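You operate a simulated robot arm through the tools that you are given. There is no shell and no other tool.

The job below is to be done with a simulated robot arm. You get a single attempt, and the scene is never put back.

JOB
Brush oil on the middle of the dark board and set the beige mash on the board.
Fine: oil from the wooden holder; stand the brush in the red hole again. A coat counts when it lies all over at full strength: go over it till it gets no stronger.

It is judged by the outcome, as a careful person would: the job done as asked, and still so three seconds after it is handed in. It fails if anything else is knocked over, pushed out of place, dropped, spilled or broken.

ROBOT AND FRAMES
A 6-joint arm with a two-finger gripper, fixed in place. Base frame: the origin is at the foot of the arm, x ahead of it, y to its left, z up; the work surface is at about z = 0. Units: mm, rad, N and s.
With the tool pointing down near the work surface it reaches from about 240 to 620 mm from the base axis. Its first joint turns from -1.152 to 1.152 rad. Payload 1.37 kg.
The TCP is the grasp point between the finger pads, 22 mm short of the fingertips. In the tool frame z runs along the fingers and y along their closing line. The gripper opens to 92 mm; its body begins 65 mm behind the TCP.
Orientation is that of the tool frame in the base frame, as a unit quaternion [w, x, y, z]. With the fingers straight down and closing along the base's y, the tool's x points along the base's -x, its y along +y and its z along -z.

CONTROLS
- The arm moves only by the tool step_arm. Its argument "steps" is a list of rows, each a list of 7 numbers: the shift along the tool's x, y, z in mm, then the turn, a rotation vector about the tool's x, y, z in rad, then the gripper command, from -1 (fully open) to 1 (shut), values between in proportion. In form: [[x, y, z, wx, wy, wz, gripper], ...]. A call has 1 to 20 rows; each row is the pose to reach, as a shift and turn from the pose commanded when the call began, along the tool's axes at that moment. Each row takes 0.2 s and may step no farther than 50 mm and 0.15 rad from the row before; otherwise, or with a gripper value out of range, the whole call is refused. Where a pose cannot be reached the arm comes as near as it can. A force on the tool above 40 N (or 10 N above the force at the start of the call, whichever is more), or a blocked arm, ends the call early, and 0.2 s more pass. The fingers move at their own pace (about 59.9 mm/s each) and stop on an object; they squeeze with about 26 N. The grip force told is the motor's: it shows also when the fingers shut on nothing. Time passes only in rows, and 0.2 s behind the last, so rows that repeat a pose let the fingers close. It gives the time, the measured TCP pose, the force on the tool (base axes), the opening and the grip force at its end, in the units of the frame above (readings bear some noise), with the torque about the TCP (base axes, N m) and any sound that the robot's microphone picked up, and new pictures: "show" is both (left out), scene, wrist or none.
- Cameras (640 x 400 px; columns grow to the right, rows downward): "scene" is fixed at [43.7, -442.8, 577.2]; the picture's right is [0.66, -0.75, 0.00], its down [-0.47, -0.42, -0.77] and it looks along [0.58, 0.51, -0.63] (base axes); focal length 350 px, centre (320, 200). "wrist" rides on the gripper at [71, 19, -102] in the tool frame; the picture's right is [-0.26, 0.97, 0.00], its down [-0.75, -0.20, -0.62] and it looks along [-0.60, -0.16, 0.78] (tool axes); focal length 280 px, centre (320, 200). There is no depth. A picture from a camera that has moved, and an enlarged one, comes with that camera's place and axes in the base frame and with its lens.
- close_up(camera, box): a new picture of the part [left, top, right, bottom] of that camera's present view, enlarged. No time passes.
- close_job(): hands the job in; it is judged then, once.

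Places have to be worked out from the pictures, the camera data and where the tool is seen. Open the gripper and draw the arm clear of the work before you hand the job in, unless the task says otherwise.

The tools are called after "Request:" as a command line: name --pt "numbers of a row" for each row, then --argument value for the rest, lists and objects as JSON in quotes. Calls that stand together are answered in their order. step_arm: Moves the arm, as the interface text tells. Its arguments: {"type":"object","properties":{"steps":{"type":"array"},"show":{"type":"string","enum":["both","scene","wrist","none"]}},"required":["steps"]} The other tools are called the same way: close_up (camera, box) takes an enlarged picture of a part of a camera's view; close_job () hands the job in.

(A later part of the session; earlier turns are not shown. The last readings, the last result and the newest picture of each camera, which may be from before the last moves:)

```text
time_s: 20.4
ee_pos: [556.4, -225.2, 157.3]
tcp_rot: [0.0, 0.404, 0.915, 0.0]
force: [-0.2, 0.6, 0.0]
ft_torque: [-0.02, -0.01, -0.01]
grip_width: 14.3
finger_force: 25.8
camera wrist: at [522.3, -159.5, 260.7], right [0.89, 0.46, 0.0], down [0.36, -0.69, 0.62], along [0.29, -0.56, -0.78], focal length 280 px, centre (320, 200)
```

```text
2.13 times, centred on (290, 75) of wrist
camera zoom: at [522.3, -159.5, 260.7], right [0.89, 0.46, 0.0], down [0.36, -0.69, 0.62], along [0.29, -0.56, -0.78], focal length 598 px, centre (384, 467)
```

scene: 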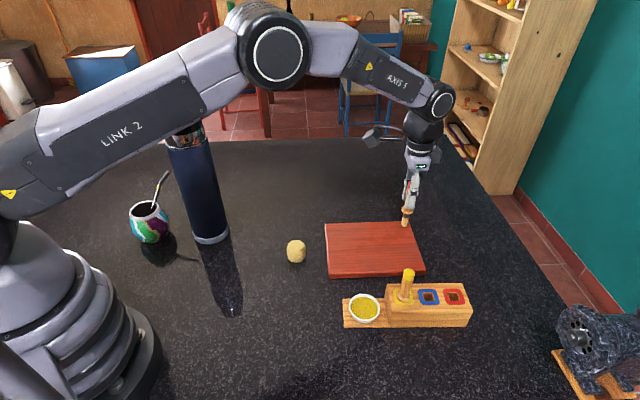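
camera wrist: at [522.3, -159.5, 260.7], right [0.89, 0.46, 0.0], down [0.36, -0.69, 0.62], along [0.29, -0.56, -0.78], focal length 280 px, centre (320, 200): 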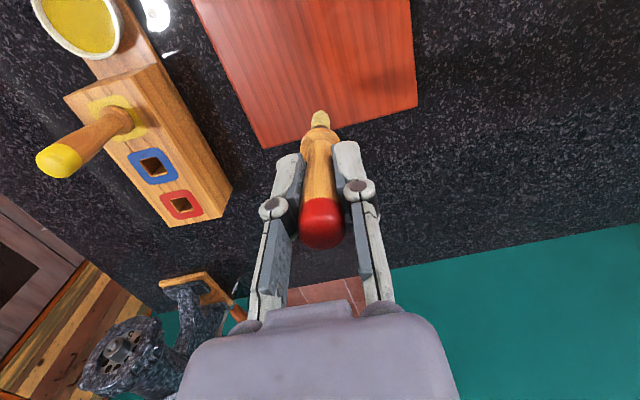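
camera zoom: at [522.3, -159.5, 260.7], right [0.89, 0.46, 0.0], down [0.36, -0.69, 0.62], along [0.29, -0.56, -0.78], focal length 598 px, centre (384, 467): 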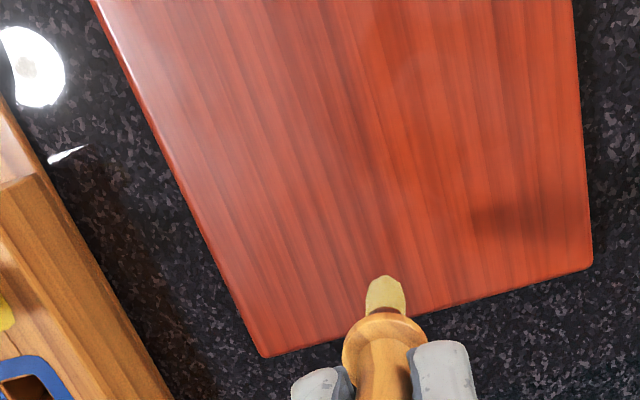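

I can only make out a faint lighter area; I zoom in harder on the stroked strip.

Request:
close_up --camera "scene" --box '[345, 218, 405, 275]'

Request:
close_up --camera "wrist" --box '[210, 0, 420, 110]'

```text
7.02 times, centred on (375, 246) of scene
camera zoom: at [43.8, -442.8, 577.2], right [0.66, -0.75, 0.0], down [-0.47, -0.42, -0.77], along [0.58, 0.51, -0.63], focal length 2458 px, centre (-66, -126)
```

zoom: 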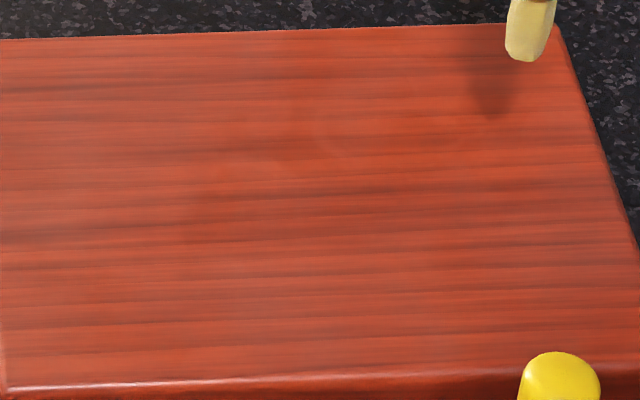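

```text
3.05 times, centred on (315, 55) of wrist
camera zoom: at [522.3, -159.5, 260.7], right [0.89, 0.46, 0.0], down [0.36, -0.69, 0.62], along [0.29, -0.56, -0.78], focal length 854 px, centre (335, 642)
```

zoom: 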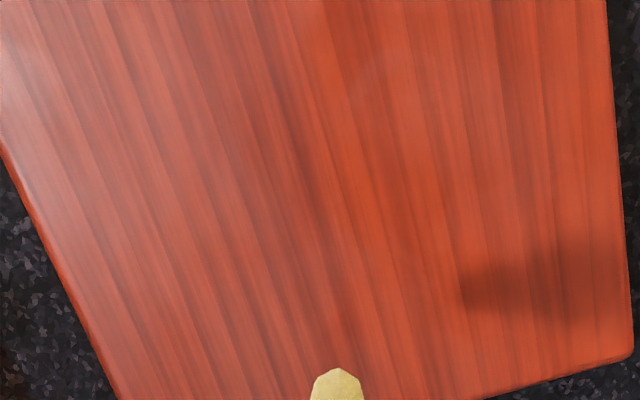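

The film isn't obvious yet. I go back and work a short strip at the centre several times with slightly firmer pressure to see how the oil shows.

Request:
step_arm --pt "30 0 20 0 0 0 1" --pt "55 -10 45 0 0 0 1" --pt "60 -20 56 0 0 0 1" --pt "60 -20 60.5 0 0 0 1" --pt "60 -10 60.5 0 0 0 1" --pt "60 0 60.5 0 0 0 1" --pt "60 10 60.5 0 0 0 1" --pt "60 20 60.5 0 0 0 1" --pt "60 10 60.5 0 0 0 1" --pt "60 0 60.5 0 0 0 1" --pt "60 -10 60.5 0 0 0 1" --pt "60 -20 60.5 0 0 0 1" --pt "60 0 60.5 0 0 0 1" --pt "60 20 60.5 0 0 0 1" --pt "60 0 60.5 0 0 0 1" --pt "60 -20 60.5 0 0 0 1" --pt "60 -20 60.5 0 0 0 1"

Request:
close_up --camera "scene" --box '[345, 210, 405, 270]'

Request:
close_up --camera "wrist" --box '[240, 50, 400, 150]'

```text
time_s: 24.0
ee_pos: [501.7, -193.3, 98.7]
tcp_rot: [0.001, 0.403, 0.915, 0.0]
force: [3.2, 2.8, 9.7]
ft_torque: [0.25, -0.3, 0.02]
grip_width: 14.2
finger_force: 26.1
camera wrist: at [468.4, -128.2, 200.4], right [0.89, 0.46, 0.0], down [0.36, -0.69, 0.63], along [0.29, -0.56, -0.78], focal length 280 px, centre (320, 200)
```

scene: 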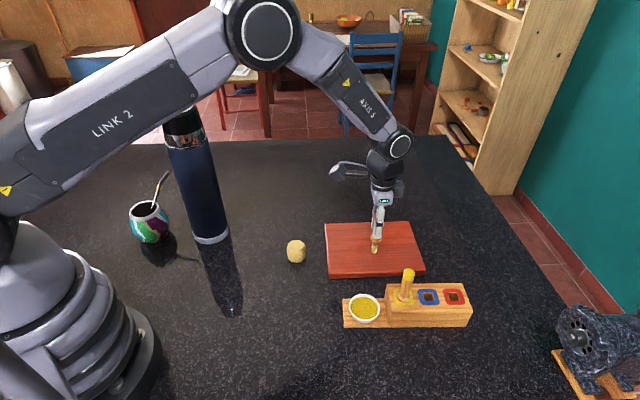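
wrist: 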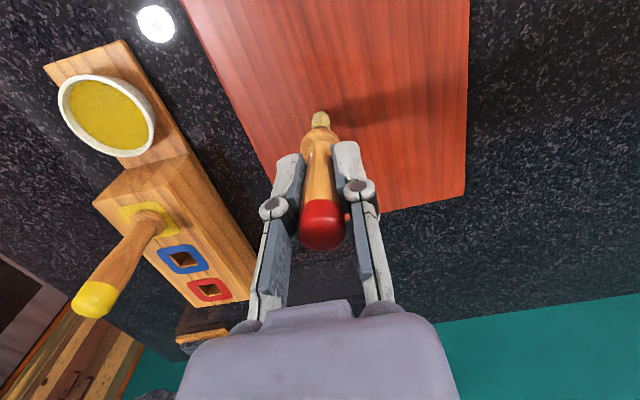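

```text
6.67 times, centred on (375, 240) of scene
camera zoom: at [43.7, -442.8, 577.2], right [0.66, -0.75, 0.0], down [-0.47, -0.42, -0.77], along [0.58, 0.51, -0.63], focal length 2336 px, centre (-47, -67)
```

zoom: 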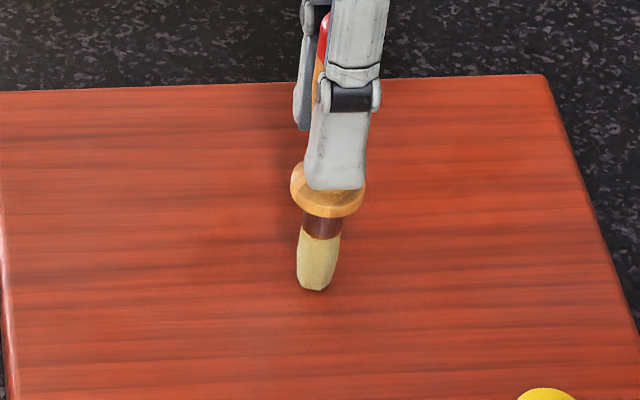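

```text
4.00 times, centred on (320, 100) of wrist
camera zoom: at [468.4, -128.2, 200.4], right [0.89, 0.46, 0.0], down [0.36, -0.69, 0.63], along [0.29, -0.56, -0.78], focal length 1122 px, centre (320, 600)
```

zoom: 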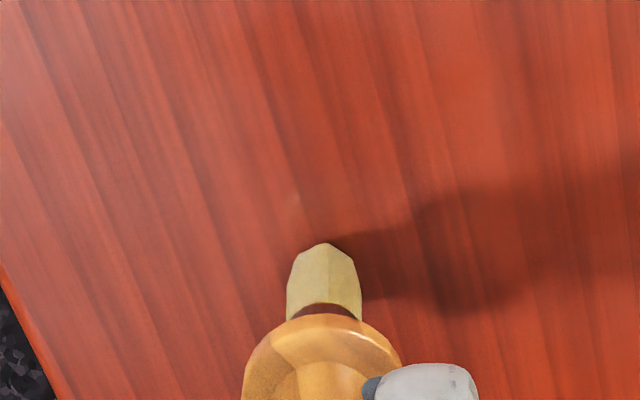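

There's a faint pale trace beside the tip. I lift away sideways again to see the strip without the brush's shadow.

Request:
step_arm --pt "0 0 -15 0 0 0 1" --pt "-15 15 -35 0 0 0 1" --pt "-40 20 -50 0 0 0 1" --pt "-60 20 -55 0 0 0 1" --pt "-60 20 -55 0 0 0 1" --show "none"

Request:
close_up --camera "scene" --box '[350, 220, 400, 270]'

Request:
close_up --camera "wrist" --box '[220, 0, 420, 110]'

```text
time_s: 25.2
ee_pos: [556.3, -223.4, 154.5]
tcp_rot: [0.0, 0.403, 0.915, 0.0]
force: [-0.1, -0.2, -0.3]
ft_torque: [-0.01, -0.02, 0.01]
grip_width: 13.9
finger_force: 26.1
```

```text
8.00 times, centred on (375, 245) of scene
camera zoom: at [43.7, -442.8, 577.2], right [0.66, -0.75, 0.0], down [-0.47, -0.42, -0.77], along [0.58, 0.51, -0.63], focal length 2803 px, centre (-120, -160)
```

zoom: 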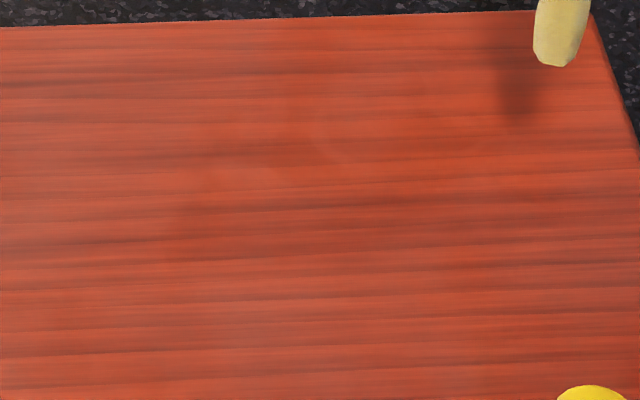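

```text
3.20 times, centred on (320, 55) of wrist
camera zoom: at [523.1, -160.0, 255.7], right [0.89, 0.46, 0.0], down [0.36, -0.69, 0.62], along [0.29, -0.56, -0.78], focal length 897 px, centre (320, 664)
```

zoom: 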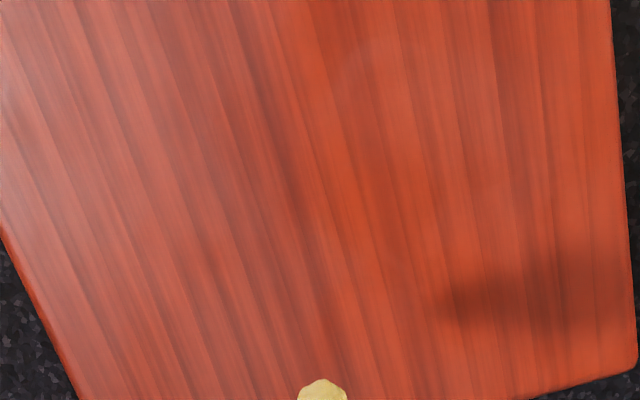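

I compare with the very first close-up by taking the identical scene box.

Request:
close_up --camera "scene" --box '[270, 200, 490, 340]'

Request:
close_up --camera "scene" --box '[362, 232, 386, 256]'

```text
2.86 times, centred on (380, 270) of scene
camera zoom: at [43.7, -442.8, 577.2], right [0.66, -0.75, 0.0], down [-0.47, -0.42, -0.77], along [0.58, 0.51, -0.63], focal length 1001 px, centre (149, 0)
```

zoom: 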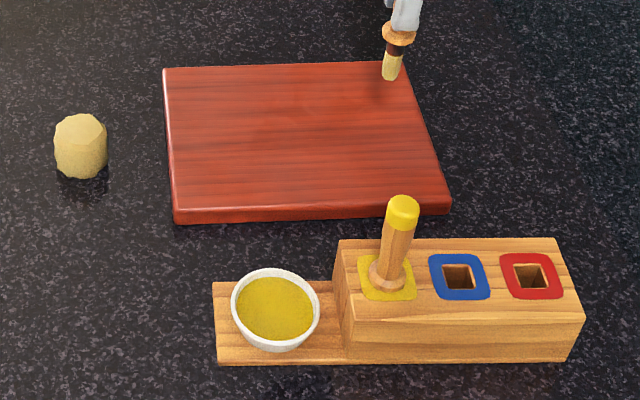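

```text
16.00 times, centred on (374, 244) of scene
camera zoom: at [43.7, -442.8, 577.2], right [0.66, -0.75, 0.0], down [-0.47, -0.42, -0.77], along [0.58, 0.51, -0.63], focal length 5605 px, centre (-544, -504)
```

zoom: 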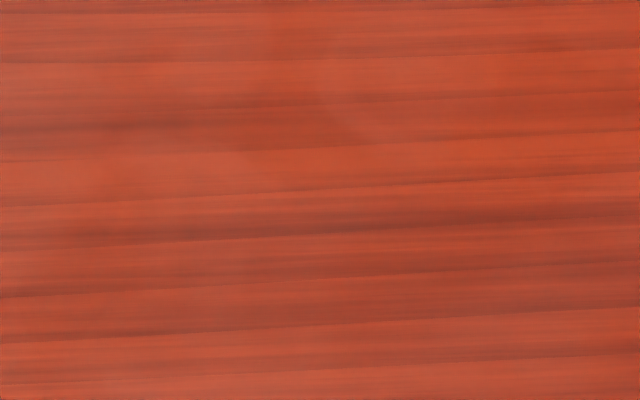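

A very faint strip about 12 mm wide does show where I stroked (slightly deeper colour), so a coat is being laid but needs coverage and repetition. I start a systematic pass: strokes along the board's short axis, 7 mm apart, across the middle about 100 × 80 mm.

Request:
step_arm --pt "6 -20 25 0 0 0 1" --pt "11 -40 48 0 0 0 1" --pt "11 -40 54.9 0 0 0 1" --pt "11 -13 54.9 0 0 0 1" --pt "11 13 54.9 0 0 0 1" --pt "11 40 54.9 0 0 0 1" --pt "18 40 54.9 0 0 0 1" --pt "18 13 54.9 0 0 0 1" --pt "18 -13 54.9 0 0 0 1" --pt "18 -40 54.9 0 0 0 1" --pt "25 -40 54.9 0 0 0 1" --pt "25 -13 54.9 0 0 0 1" --pt "25 13 54.9 0 0 0 1" --pt "25 40 54.9 0 0 0 1" --pt "32 40 54.9 0 0 0 1" --pt "32 13 54.9 0 0 0 1" --pt "32 -13 54.9 0 0 0 1" --pt "32 -40 54.9 0 0 0 1" --pt "39 -40 54.9 0 0 0 1"

Request:
close_up --camera "scene" --box '[310, 205, 440, 285]'

Request:
close_up --camera "wrist" --box '[200, 0, 460, 200]'

```text
time_s: 29.2
ee_pos: [499.7, -222.3, 99.3]
tcp_rot: [0.0, 0.404, 0.915, 0.0]
force: [-0.1, -0.3, 0.5]
ft_torque: [-0.02, -0.02, -0.07]
grip_width: 14.1
finger_force: 25.7
camera wrist: at [465.8, -157.8, 201.5], right [0.89, 0.46, 0.0], down [0.36, -0.69, 0.63], along [0.29, -0.56, -0.78], focal length 280 px, centre (320, 200)
```

scene: 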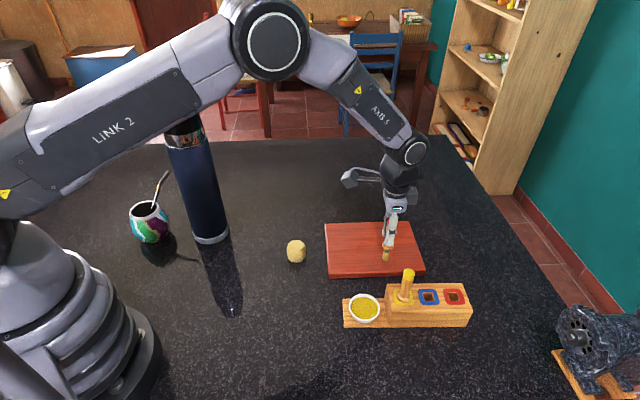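
wrist: 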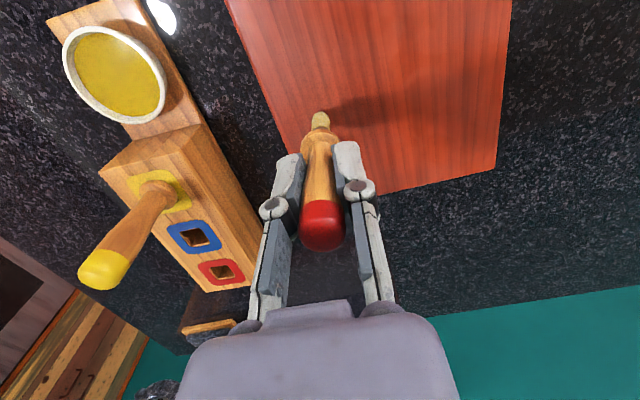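

```text
4.92 times, centred on (375, 245) of scene
camera zoom: at [43.7, -442.9, 577.2], right [0.66, -0.75, 0.0], down [-0.47, -0.42, -0.77], along [0.58, 0.51, -0.63], focal length 1725 px, centre (49, -22)
```

zoom: 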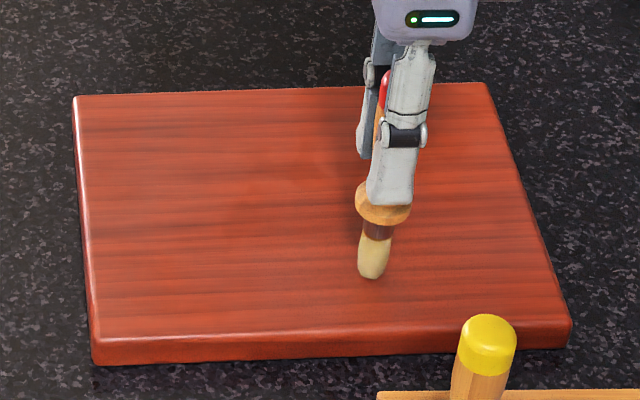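

```text
2.00 times, centred on (330, 100) of wrist
camera zoom: at [465.8, -157.8, 201.5], right [0.89, 0.46, 0.0], down [0.36, -0.69, 0.63], along [0.29, -0.56, -0.78], focal length 561 px, centre (300, 400)
```

zoom: 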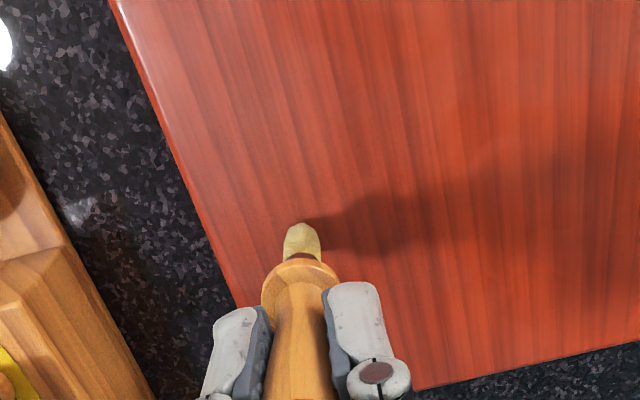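

The force has dropped to zero at this spot, so contact height varies by about a millimetre. I check contact here by lowering a little.

Request:
step_arm --pt "0 0 0.7 0 0 0 1" --pt "0 0 0.7 0 0 0 1" --show "none"

Request:
step_arm --pt "0 20 0 0 0 0 1" --pt "0 40 0 0 0 0 1" --pt "0 40 0 0 0 0 1" --show "none"

Request:
step_arm --pt "0 20 0 0 0 0 1" --pt "0 40 0 0 0 0 1" --pt "0 40 0 0 0 0 1" --show "none"

```text
time_s: 29.8
ee_pos: [500.1, -221.9, 97.8]
tcp_rot: [0.0, 0.403, 0.915, 0.0]
force: [-0.5, -0.3, 1.3]
ft_torque: [-0.02, -0.01, 0.02]
grip_width: 14.1
finger_force: 25.8
```

```text
time_s: 30.6
ee_pos: [529.3, -194.3, 99.7]
tcp_rot: [0.0, 0.404, 0.915, -0.001]
force: [-0.3, 0.0, 1.3]
ft_torque: [-0.01, 0.01, -0.03]
grip_width: 14.4
finger_force: 25.9
```

```text
time_s: 31.4
ee_pos: [558.8, -169.4, 98.4]
tcp_rot: [0.0, 0.404, 0.915, 0.0]
force: [0.3, 0.7, -0.1]
ft_torque: [0.01, 0.04, 0.02]
grip_width: 13.7
finger_force: 26.0
```

Barely any contact even at 99.3, so the brush may have crept slightly in the grip. I look at the brush in the fingers closely.

Request:
close_up --camera "wrist" --box '[240, 80, 400, 260]'

Request:
close_up --camera "scene" --box '[350, 170, 440, 260]'

```text
2.22 times, centred on (320, 170) of wrist
camera zoom: at [525.8, -104.6, 201.1], right [0.89, 0.46, 0.0], down [0.36, -0.69, 0.62], along [0.29, -0.56, -0.78], focal length 623 px, centre (320, 267)
```

zoom: 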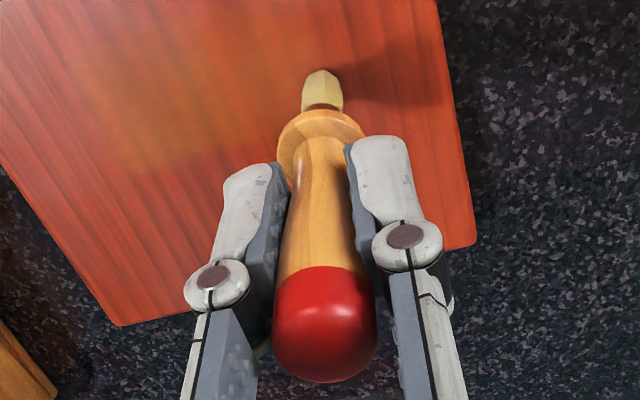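

```text
4.44 times, centred on (395, 215) of scene
camera zoom: at [43.8, -442.8, 577.2], right [0.66, -0.75, 0.0], down [-0.47, -0.42, -0.77], along [0.58, 0.51, -0.63], focal length 1557 px, centre (-13, 133)
```

zoom: 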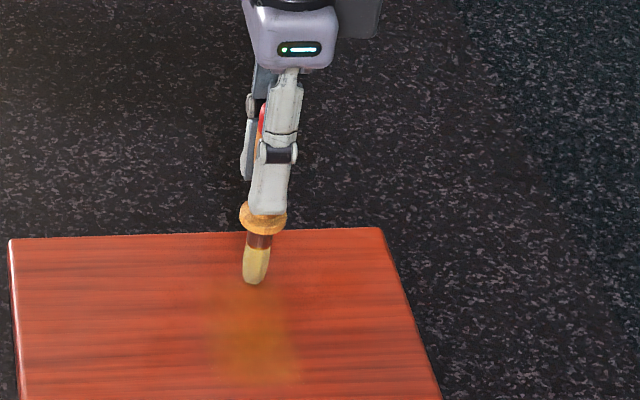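

Now a clear yellow-olive film is visible on the board, so the oil is going down. I lift away to see its extent.

Request:
step_arm --pt "0 0 -15 0 0 0 1" --pt "-15 -15 -35 0 0 0 1" --pt "-30 -30 -55 0 0 0 1" --pt "-39 -40 -60 0 0 0 1" --pt "-39 -40 -60 0 0 0 1"

Request:
close_up --camera "scene" --box '[310, 205, 440, 285]'

Request:
close_up --camera "wrist" --box '[180, 0, 440, 160]'

```text
time_s: 32.6
ee_pos: [556.1, -224.8, 159.3]
tcp_rot: [0.0, 0.404, 0.915, 0.0]
force: [-0.2, -0.1, -0.2]
ft_torque: [0.02, 0.01, -0.03]
grip_width: 14.2
finger_force: 26.1
camera wrist: at [522.9, -160.6, 262.0], right [0.89, 0.46, 0.0], down [0.36, -0.69, 0.63], along [0.29, -0.56, -0.78], focal length 280 px, centre (320, 200)
```

scene: 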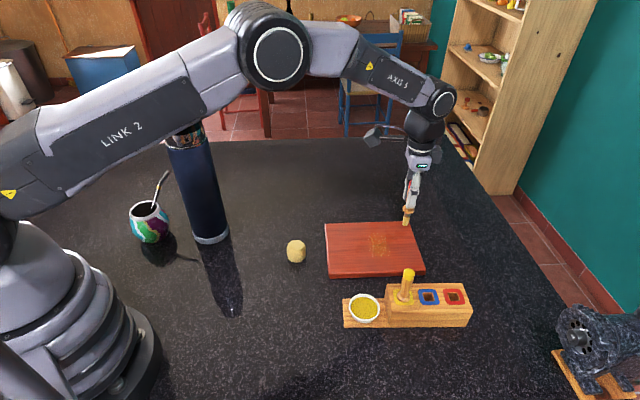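
wrist: 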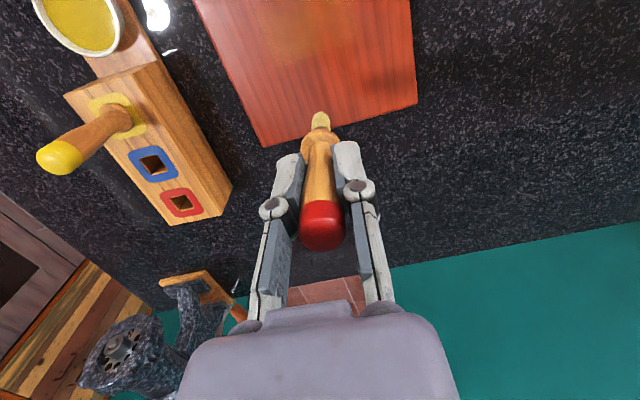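

```text
4.92 times, centred on (375, 245) of scene
camera zoom: at [43.7, -442.9, 577.2], right [0.66, -0.75, 0.0], down [-0.47, -0.42, -0.77], along [0.58, 0.51, -0.63], focal length 1725 px, centre (49, -22)
```

zoom: 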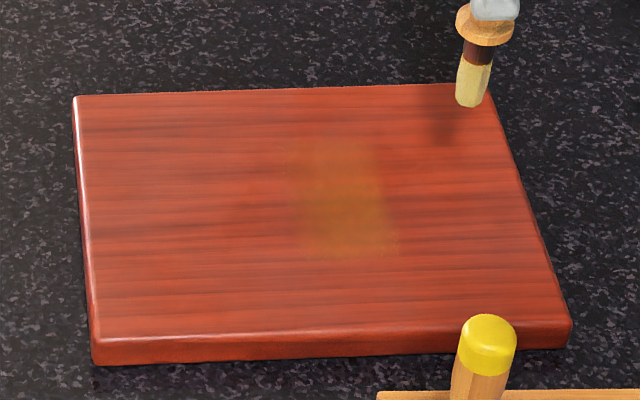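

```text
2.46 times, centred on (310, 80) of wrist
camera zoom: at [522.9, -160.6, 262.0], right [0.89, 0.46, 0.0], down [0.36, -0.69, 0.63], along [0.29, -0.56, -0.78], focal length 690 px, centre (345, 495)
```

zoom: 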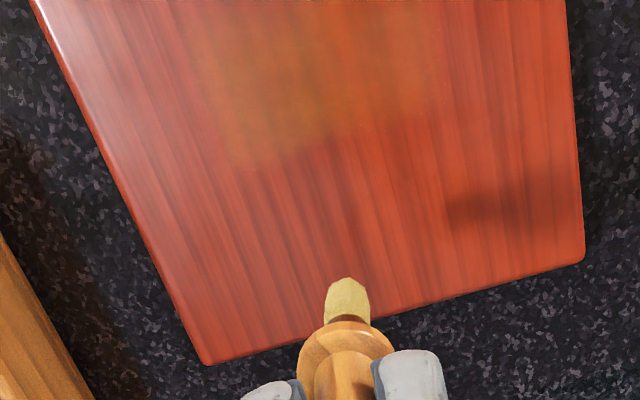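

The film now forms a patch roughly 40 × 70 mm, on the far-right half of the middle. I zoom in to understand its edges and strength.

Request:
close_up --camera "scene" --box '[355, 225, 405, 265]'

Request:
close_up --camera "wrist" --box '[230, 0, 390, 80]'

```text
10.00 times, centred on (380, 245) of scene
camera zoom: at [43.7, -442.9, 577.2], right [0.66, -0.75, 0.0], down [-0.47, -0.42, -0.77], along [0.58, 0.51, -0.63], focal length 3503 px, centre (-280, -250)
```

zoom: 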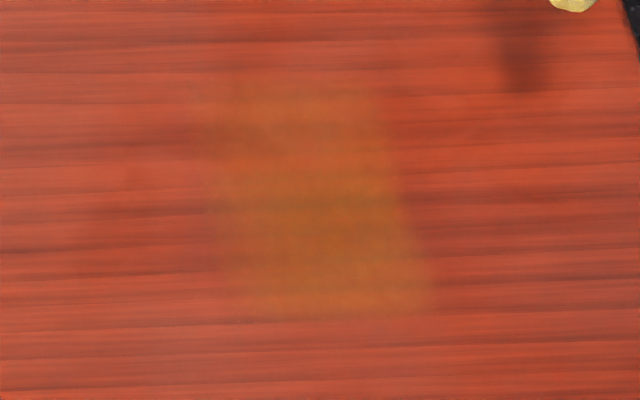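

```text
4.00 times, centred on (310, 40) of wrist
camera zoom: at [522.9, -160.6, 262.0], right [0.89, 0.46, 0.0], down [0.36, -0.69, 0.63], along [0.29, -0.56, -0.78], focal length 1122 px, centre (360, 840)
```

zoom: 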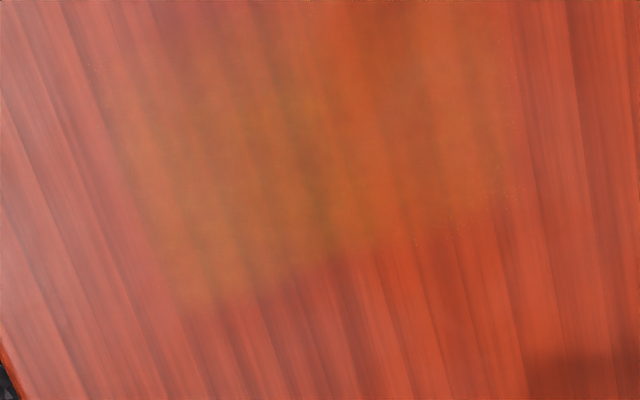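

The patch's right edge is sharp at about u=+38 mm from the centre along the long axis and the strokes blend well, so the middle zone seems to be about ±38 × ±34 mm. I continue with strokes across the rest of the zone with light contact.

Request:
step_arm --pt "16 -14 20 0 0 0 1" --pt "32 -28 42 0 0 0 1" --pt "46 -42 58 0 0 0 1" --pt "46 -42 60.1 0 0 0 1" --pt "46 -14 60.1 0 0 0 1" --pt "46 14 60.1 0 0 0 1" --pt "46 42 60.1 0 0 0 1" --pt "53 42 60.1 0 0 0 1" --pt "53 14 60.1 0 0 0 1" --pt "53 -14 60.1 0 0 0 1" --pt "53 -42 60.1 0 0 0 1" --pt "60 -42 60.1 0 0 0 1" --pt "60 -14 60.1 0 0 0 1" --pt "60 14 60.1 0 0 0 1" --pt "60 42 60.1 0 0 0 1" --pt "67 42 60.1 0 0 0 1" --pt "67 14 60.1 0 0 0 1" --pt "67 -14 60.1 0 0 0 1" --pt "67 -42 60.1 0 0 0 1" --pt "67 -42 60.1 0 0 0 1"

Request:
close_up --camera "scene" --box '[310, 205, 440, 285]'

Request:
close_up --camera "wrist" --box '[180, 0, 500, 200]'

```text
time_s: 36.8
ee_pos: [481.0, -203.2, 99.3]
tcp_rot: [0.0, 0.402, 0.916, 0.0]
force: [0.3, -0.4, 0.0]
ft_torque: [0.0, 0.0, -0.01]
grip_width: 14.0
finger_force: 26.2
camera wrist: at [446.6, -139.0, 201.1], right [0.89, 0.46, 0.0], down [0.36, -0.69, 0.62], along [0.29, -0.56, -0.78], focal length 280 px, centre (320, 200)
```

scene: 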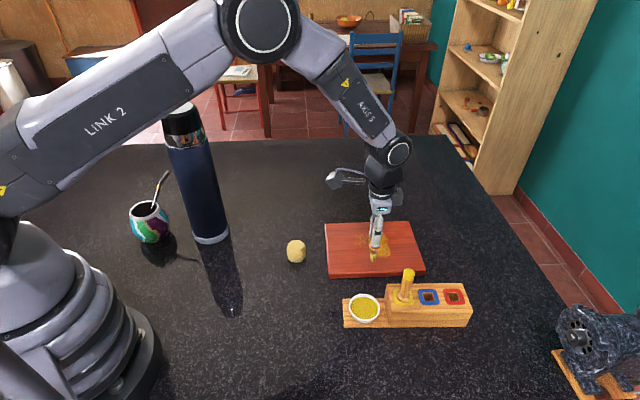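
wrist: 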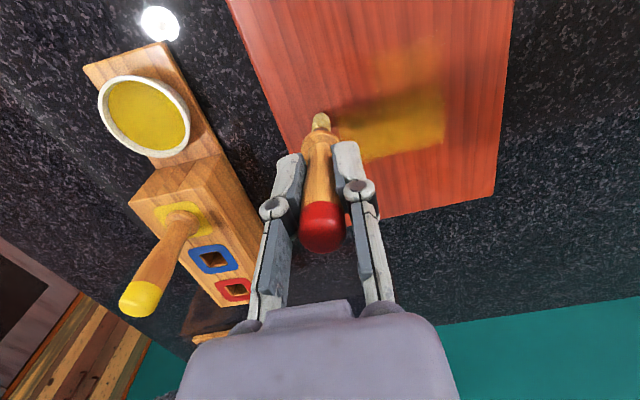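

```text
4.92 times, centred on (375, 245) of scene
camera zoom: at [43.7, -442.9, 577.2], right [0.66, -0.75, 0.0], down [-0.47, -0.42, -0.77], along [0.58, 0.51, -0.63], focal length 1725 px, centre (49, -22)
```

zoom: 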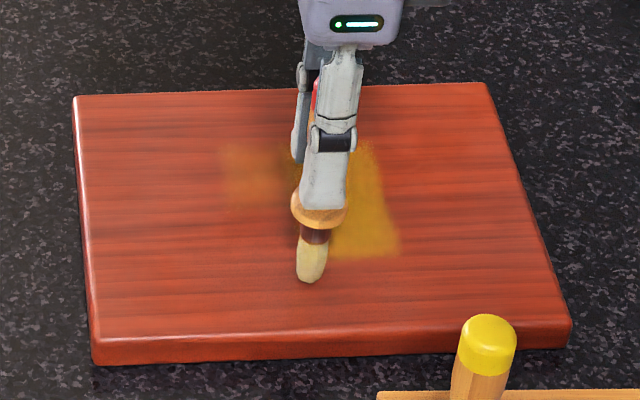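

```text
2.00 times, centred on (340, 100) of wrist
camera zoom: at [446.6, -139.0, 201.1], right [0.89, 0.46, 0.0], down [0.36, -0.69, 0.62], along [0.29, -0.56, -0.78], focal length 561 px, centre (280, 400)
```

zoom: 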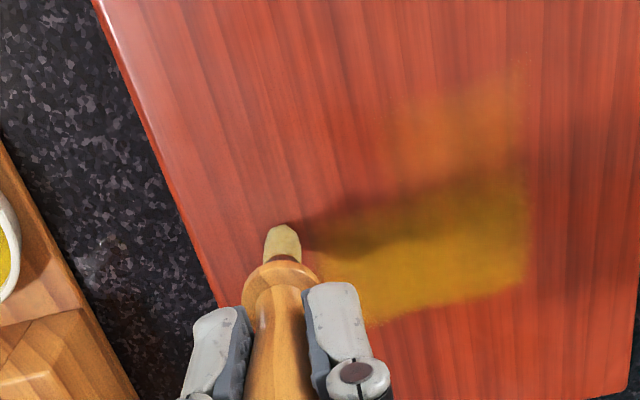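

The coat is building strongly now in the zone, with soft cell-like edges at about u −36…+38 and w −33…+35. I continue the strokes toward the other end with slightly more contact.

Request:
step_arm --pt "7 0 0.4 0 0 0 1" --pt "7 28 0.4 0 0 0 1" --pt "7 56 0.4 0 0 0 1" --pt "7 84 0.4 0 0 0 1" --pt "14 84 0.4 0 0 0 1" --pt "14 56 0.4 0 0 0 1" --pt "14 28 0.4 0 0 0 1" --pt "14 0 0.4 0 0 0 1" --pt "21 0 0.4 0 0 0 1" --pt "21 28 0.4 0 0 0 1" --pt "21 56 0.4 0 0 0 1" --pt "21 84 0.4 0 0 0 1" --pt "28 84 0.4 0 0 0 1" --pt "28 56 0.4 0 0 0 1" --pt "28 28 0.4 0 0 0 1" --pt "28 0 0.4 0 0 0 1" --pt "35 0 0.4 0 0 0 1" --pt "35 28 0.4 0 0 0 1" --pt "35 56 0.4 0 0 0 1" --pt "35 84 0.4 0 0 0 1"

Request:
close_up --camera "scene" --box '[310, 205, 440, 285]'

Request:
close_up --camera "wrist" --box '[180, 0, 500, 200]'

```text
time_s: 41.0
ee_pos: [518.7, -120.3, 98.9]
tcp_rot: [0.001, 0.404, 0.915, 0.0]
force: [0.3, 0.3, -1.2]
ft_torque: [-0.04, 0.0, -0.02]
grip_width: 13.9
finger_force: 26.7
camera wrist: at [485.4, -56.8, 200.4], right [0.89, 0.46, 0.0], down [0.36, -0.69, 0.62], along [0.29, -0.56, -0.78], focal length 280 px, centre (320, 200)
```

scene: 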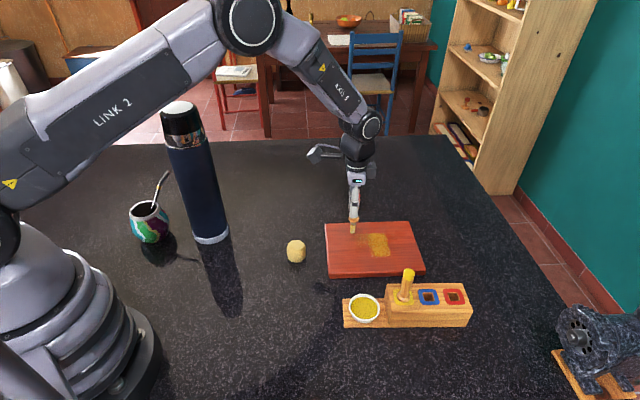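
wrist: 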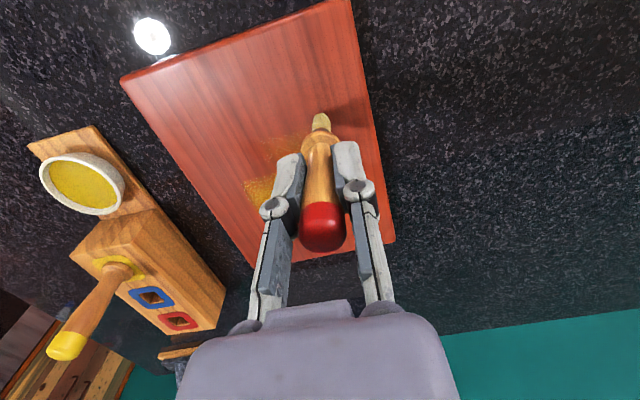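

```text
4.92 times, centred on (375, 245) of scene
camera zoom: at [43.7, -442.9, 577.2], right [0.66, -0.75, 0.0], down [-0.47, -0.42, -0.77], along [0.58, 0.51, -0.63], focal length 1725 px, centre (49, -22)
```

zoom: 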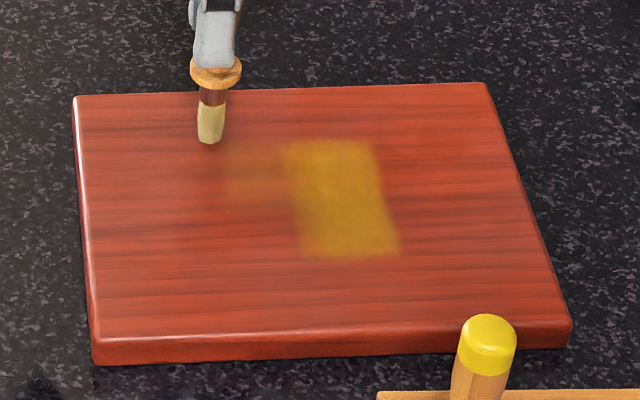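

```text
2.00 times, centred on (340, 100) of wrist
camera zoom: at [485.4, -56.8, 200.4], right [0.89, 0.46, 0.0], down [0.36, -0.69, 0.62], along [0.29, -0.56, -0.78], focal length 561 px, centre (280, 400)
```

zoom: 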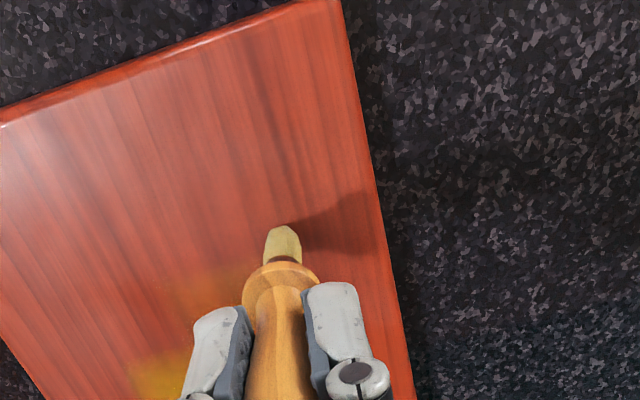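

The right half is strongly coated, but the left half got little — the last strokes read no contact force. I compare the brush position in the fingers with the earlier identical close-up.

Request:
close_up --camera "wrist" --box '[240, 70, 400, 170]'

Request:
close_up --camera "scene" --box '[330, 205, 370, 245]'

```text
4.00 times, centred on (320, 120) of wrist
camera zoom: at [485.4, -56.8, 200.4], right [0.89, 0.46, 0.0], down [0.36, -0.69, 0.62], along [0.29, -0.56, -0.78], focal length 1122 px, centre (320, 520)
```

zoom: 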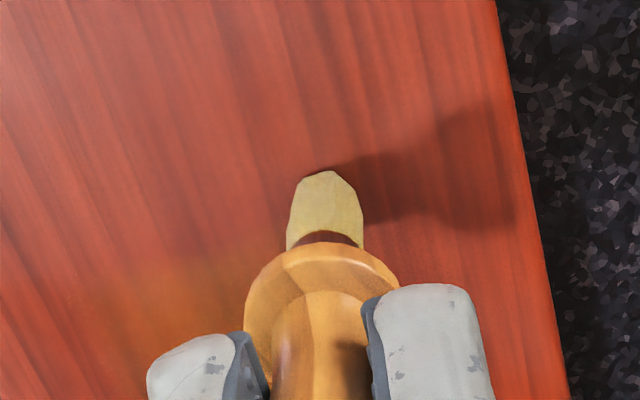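

```text
10.00 times, centred on (350, 225) of scene
camera zoom: at [43.7, -442.9, 577.2], right [0.66, -0.75, 0.0], down [-0.47, -0.42, -0.77], along [0.58, 0.51, -0.63], focal length 3503 px, centre (20, -50)
```

zoom: 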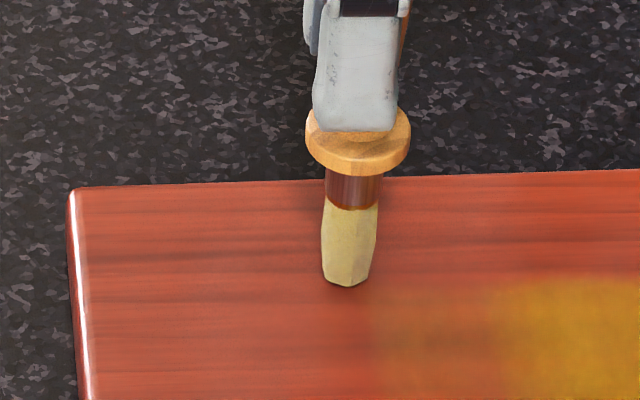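

The brush has moved a couple of millimetres in the fingers (pushed up / tilted by the earlier firm strokes), so contact is lower now. I move over the uncoated half and find the contact height again in small steps.

Request:
step_arm --pt "0 0 -5 0 0 0 1" --pt "-11 -21 -5 0 0 0 1" --pt "-22 -42 -5 0 0 0 1" --pt "-22 -42 0 0 0 0 1" --pt "-22 -42 0.5 0 0 0 1" --pt "-22 -42 0.5 0 0 0 1" --show "none"

Request:
step_arm --pt "0 0 0.5 0 0 0 1" --pt "0 0 0.5 0 0 0 1" --show "none"

Request:
step_arm --pt "0 0 0.5 0 0 0 1" --pt "0 0 0.5 0 0 0 1" --show "none"

```text
time_s: 42.4
ee_pos: [502.2, -166.0, 98.1]
tcp_rot: [0.0, 0.404, 0.915, 0.0]
force: [0.2, 0.1, 2.3]
ft_torque: [0.03, -0.03, 0.03]
grip_width: 14.1
finger_force: 25.8
```

```text
time_s: 43.0
ee_pos: [501.7, -165.4, 97.0]
tcp_rot: [0.001, 0.404, 0.915, 0.001]
force: [2.6, -2.8, 6.9]
ft_torque: [-0.23, -0.11, -0.02]
grip_width: 13.9
finger_force: 25.8
```

```text
time_s: 43.6
ee_pos: [501.3, -165.3, 97.8]
tcp_rot: [0.001, 0.403, 0.915, 0.0]
force: [-0.3, -0.4, 19.9]
ft_torque: [-0.1, -0.08, 0.05]
grip_width: 14.0
finger_force: 26.5
```

Contact starts at a commanded z of about 98.3 here (6.9 N at 97.8). I stroke the left half with light pressure at 98.1.

Request:
step_arm --pt "0 0 -0.8 0 0 0 1" --pt "0 -20 -0.8 0 0 0 1" --pt "0 -40 -0.8 0 0 0 1" --pt "7 -40 -0.8 0 0 0 1" --pt "7 -13 -0.8 0 0 0 1" --pt "7 13 -0.8 0 0 0 1" --pt "7 40 -0.8 0 0 0 1" --pt "14 40 -0.8 0 0 0 1" --pt "14 13 -0.8 0 0 0 1" --pt "14 -13 -0.8 0 0 0 1" --pt "14 -40 -0.8 0 0 0 1" --pt "20 -40 -0.8 0 0 0 1" --pt "20 -13 -0.8 0 0 0 1" --pt "20 13 -0.8 0 0 0 1" --pt "20 40 -0.8 0 0 0 1" --pt "-7 40 -0.8 0 0 0 1" --pt "-7 13 -0.8 0 0 0 1" --pt "-7 -13 -0.8 0 0 0 1" --pt "-7 -40 -0.8 0 0 0 1" --pt "-7 -40 -0.8 0 0 0 1"

Request:
close_up --camera "scene" --box '[310, 205, 440, 285]'

Request:
close_up --camera "wrist" --box '[180, 0, 500, 200]'

```text
time_s: 47.8
ee_pos: [477.7, -195.8, 97.1]
tcp_rot: [0.0, 0.403, 0.915, 0.0]
force: [1.8, -0.2, 3.2]
ft_torque: [0.04, -0.08, -0.02]
grip_width: 13.8
finger_force: 26.0
camera wrist: at [444.8, -131.7, 199.2], right [0.89, 0.46, 0.0], down [0.36, -0.69, 0.63], along [0.29, -0.56, -0.78], focal length 280 px, centre (320, 200)
```

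scene: 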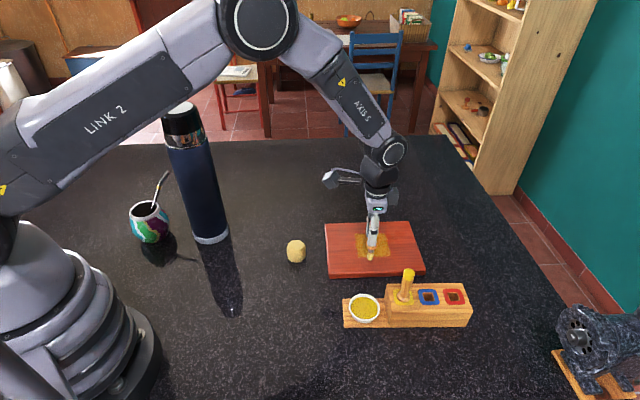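
wrist: 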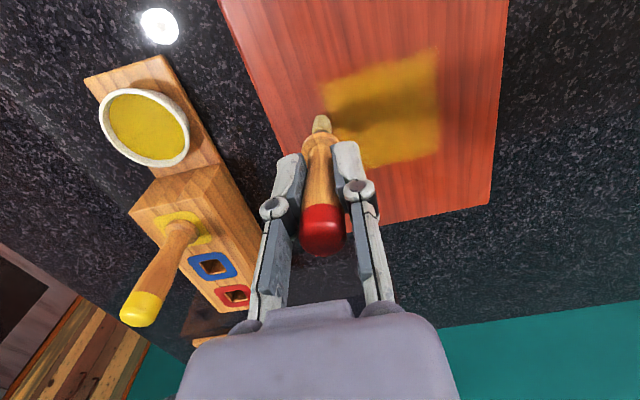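

```text
4.92 times, centred on (375, 245) of scene
camera zoom: at [43.7, -442.8, 577.2], right [0.66, -0.75, 0.0], down [-0.47, -0.42, -0.77], along [0.58, 0.51, -0.63], focal length 1725 px, centre (49, -22)
```

zoom: 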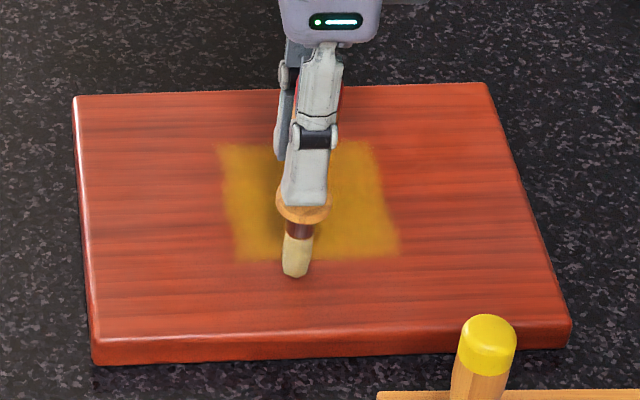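

```text
2.00 times, centred on (340, 100) of wrist
camera zoom: at [444.8, -131.7, 199.2], right [0.89, 0.46, 0.0], down [0.36, -0.69, 0.63], along [0.29, -0.56, -0.78], focal length 561 px, centre (280, 400)
```

zoom: 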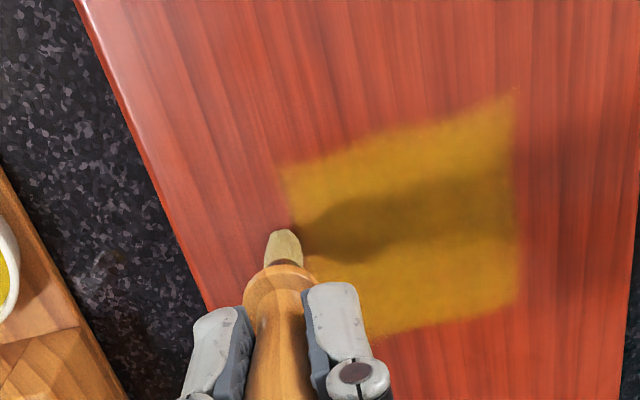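

The square middle zone is now almost entirely coated. I lift aside to check evenness and the brush's colour.

Request:
step_arm --pt "0 0 -15 0 0 0 1" --pt "-20 15 -35 0 0 0 1" --pt "-45 30 -55 0 0 0 1" --pt "-73 40 -60 0 0 0 1" --pt "-73 40 -60 0 0 0 1"

Request:
close_up --camera "scene" --box '[310, 205, 440, 285]'

Request:
close_up --camera "scene" --box '[350, 225, 400, 265]'

Request:
close_up --camera "wrist" --box '[180, 0, 440, 160]'

```text
time_s: 49.0
ee_pos: [557.1, -222.8, 158.8]
tcp_rot: [0.0, 0.405, 0.915, 0.0]
force: [-0.4, 0.1, -0.1]
ft_torque: [0.01, 0.01, 0.02]
grip_width: 14.0
finger_force: 25.7
camera wrist: at [523.7, -159.2, 260.4], right [0.89, 0.46, 0.0], down [0.36, -0.69, 0.62], along [0.29, -0.56, -0.78], focal length 280 px, centre (320, 200)
```

scene: 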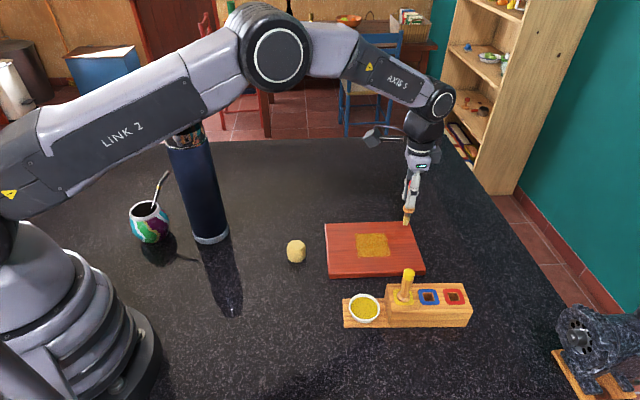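
wrist: 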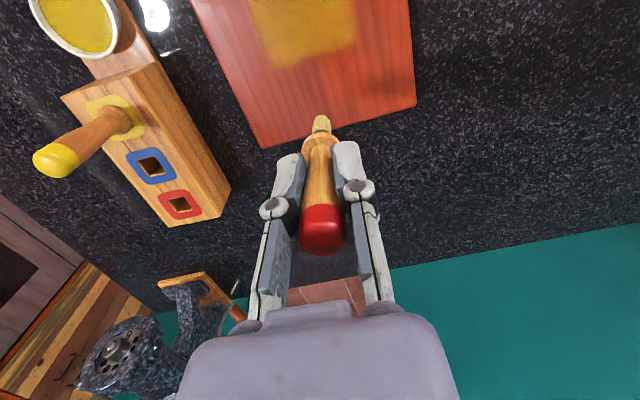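

```text
4.92 times, centred on (375, 245) of scene
camera zoom: at [43.8, -442.8, 577.2], right [0.66, -0.75, 0.0], down [-0.47, -0.42, -0.77], along [0.58, 0.51, -0.63], focal length 1725 px, centre (49, -22)
```

zoom: 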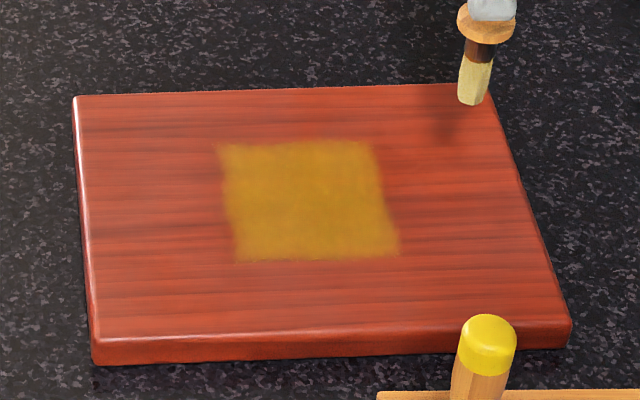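

```text
10.00 times, centred on (375, 245) of scene
camera zoom: at [43.8, -442.8, 577.2], right [0.66, -0.75, 0.0], down [-0.47, -0.42, -0.77], along [0.58, 0.51, -0.63], focal length 3503 px, centre (-230, -250)
```

zoom: 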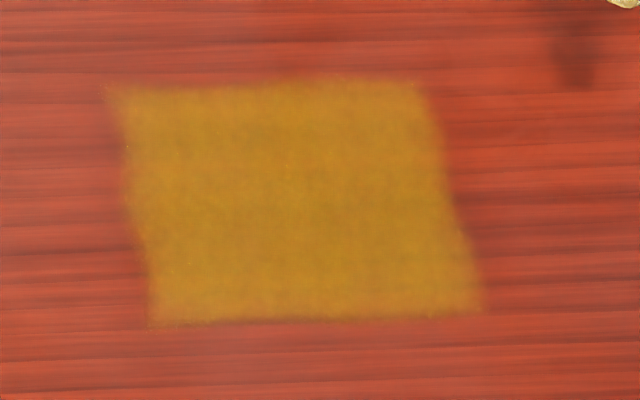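

```text
2.46 times, centred on (310, 80) of wrist
camera zoom: at [523.7, -159.2, 260.4], right [0.89, 0.46, 0.0], down [0.36, -0.69, 0.62], along [0.29, -0.56, -0.78], focal length 690 px, centre (345, 495)
```

zoom: 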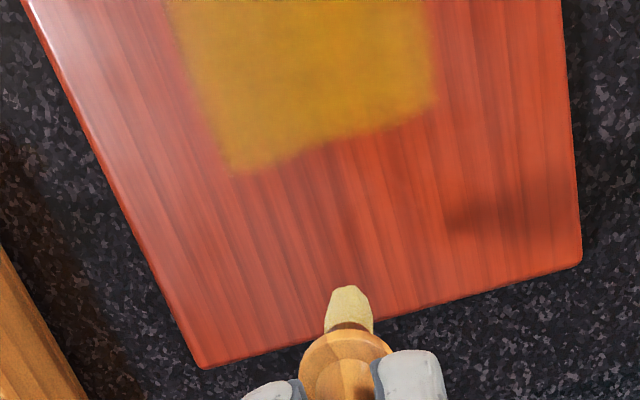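

The coat is even over the square zone, only the far-left corner looks a little thinner. I re-dip the brush for a second pass so I can tell whether it gets any stronger.

Request:
step_arm --pt "33 0 0 0 0 0 1" --pt "66 -10 0 0 0 0 1" --pt "99 -30 0 0 0 0 1" --pt "99.8 -70 0 0 0 0 1" --pt "99.8 -110 0 0 0 0 1" --pt "99.8 -145 5 0 0 0 1" --pt "99.8 -155.5 25 0 0 0 1" --pt "99.8 -155.5 45 0 0 0 1" --pt "99.8 -155.5 54 0 0 0 1" --pt "99.8 -155.5 58 0 0 0 1" --pt "99.8 -155.5 58 0 0 0 1"

Request:
close_up --camera "scene" --box '[328, 250, 408, 330]'

Request:
close_up --camera "wrist" --box '[260, 30, 390, 160]'

```text
time_s: 51.4
ee_pos: [374.0, -256.2, 99.6]
tcp_rot: [0.001, 0.404, 0.915, 0.0]
force: [-0.8, -0.5, -0.7]
ft_torque: [0.04, 0.01, -0.04]
grip_width: 14.0
finger_force: 25.9
camera wrist: at [340.6, -192.1, 202.0], right [0.89, 0.46, 0.0], down [0.36, -0.69, 0.63], along [0.29, -0.56, -0.78], focal length 280 px, centre (320, 200)
```

scene: 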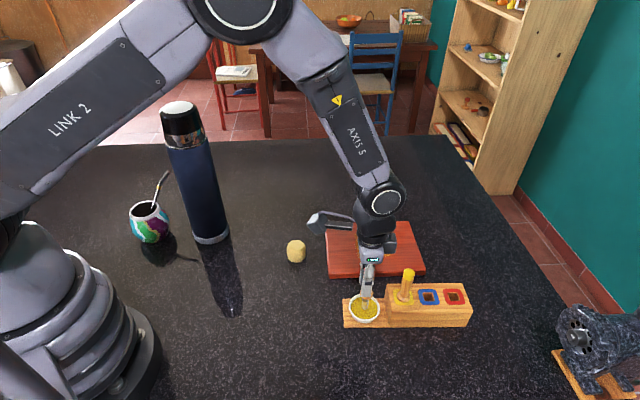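
wrist: 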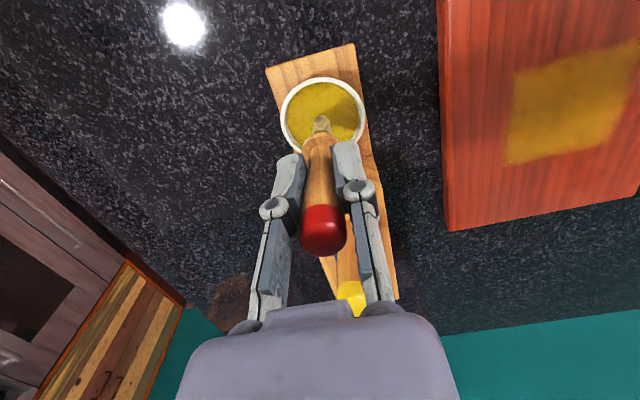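

```text
5.00 times, centred on (368, 290) of scene
camera zoom: at [43.7, -442.8, 577.2], right [0.66, -0.75, 0.0], down [-0.47, -0.42, -0.77], along [0.58, 0.51, -0.63], focal length 1752 px, centre (80, -250)
```

zoom: 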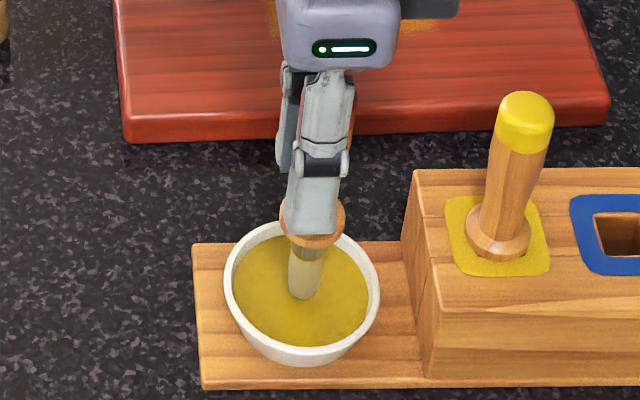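

```text
3.08 times, centred on (325, 95) of wrist
camera zoom: at [340.6, -192.1, 202.0], right [0.89, 0.46, 0.0], down [0.36, -0.69, 0.63], along [0.29, -0.56, -0.78], focal length 863 px, centre (305, 523)
```

zoom: 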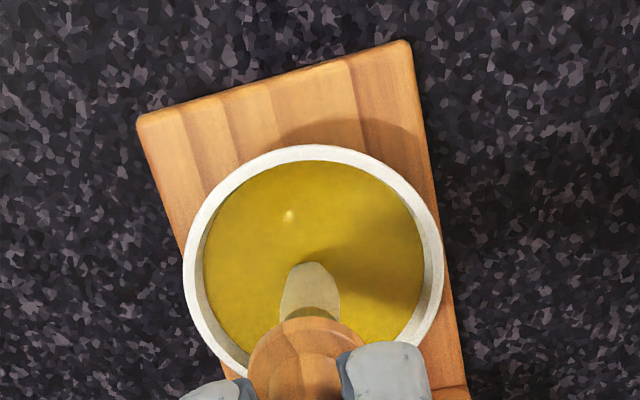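

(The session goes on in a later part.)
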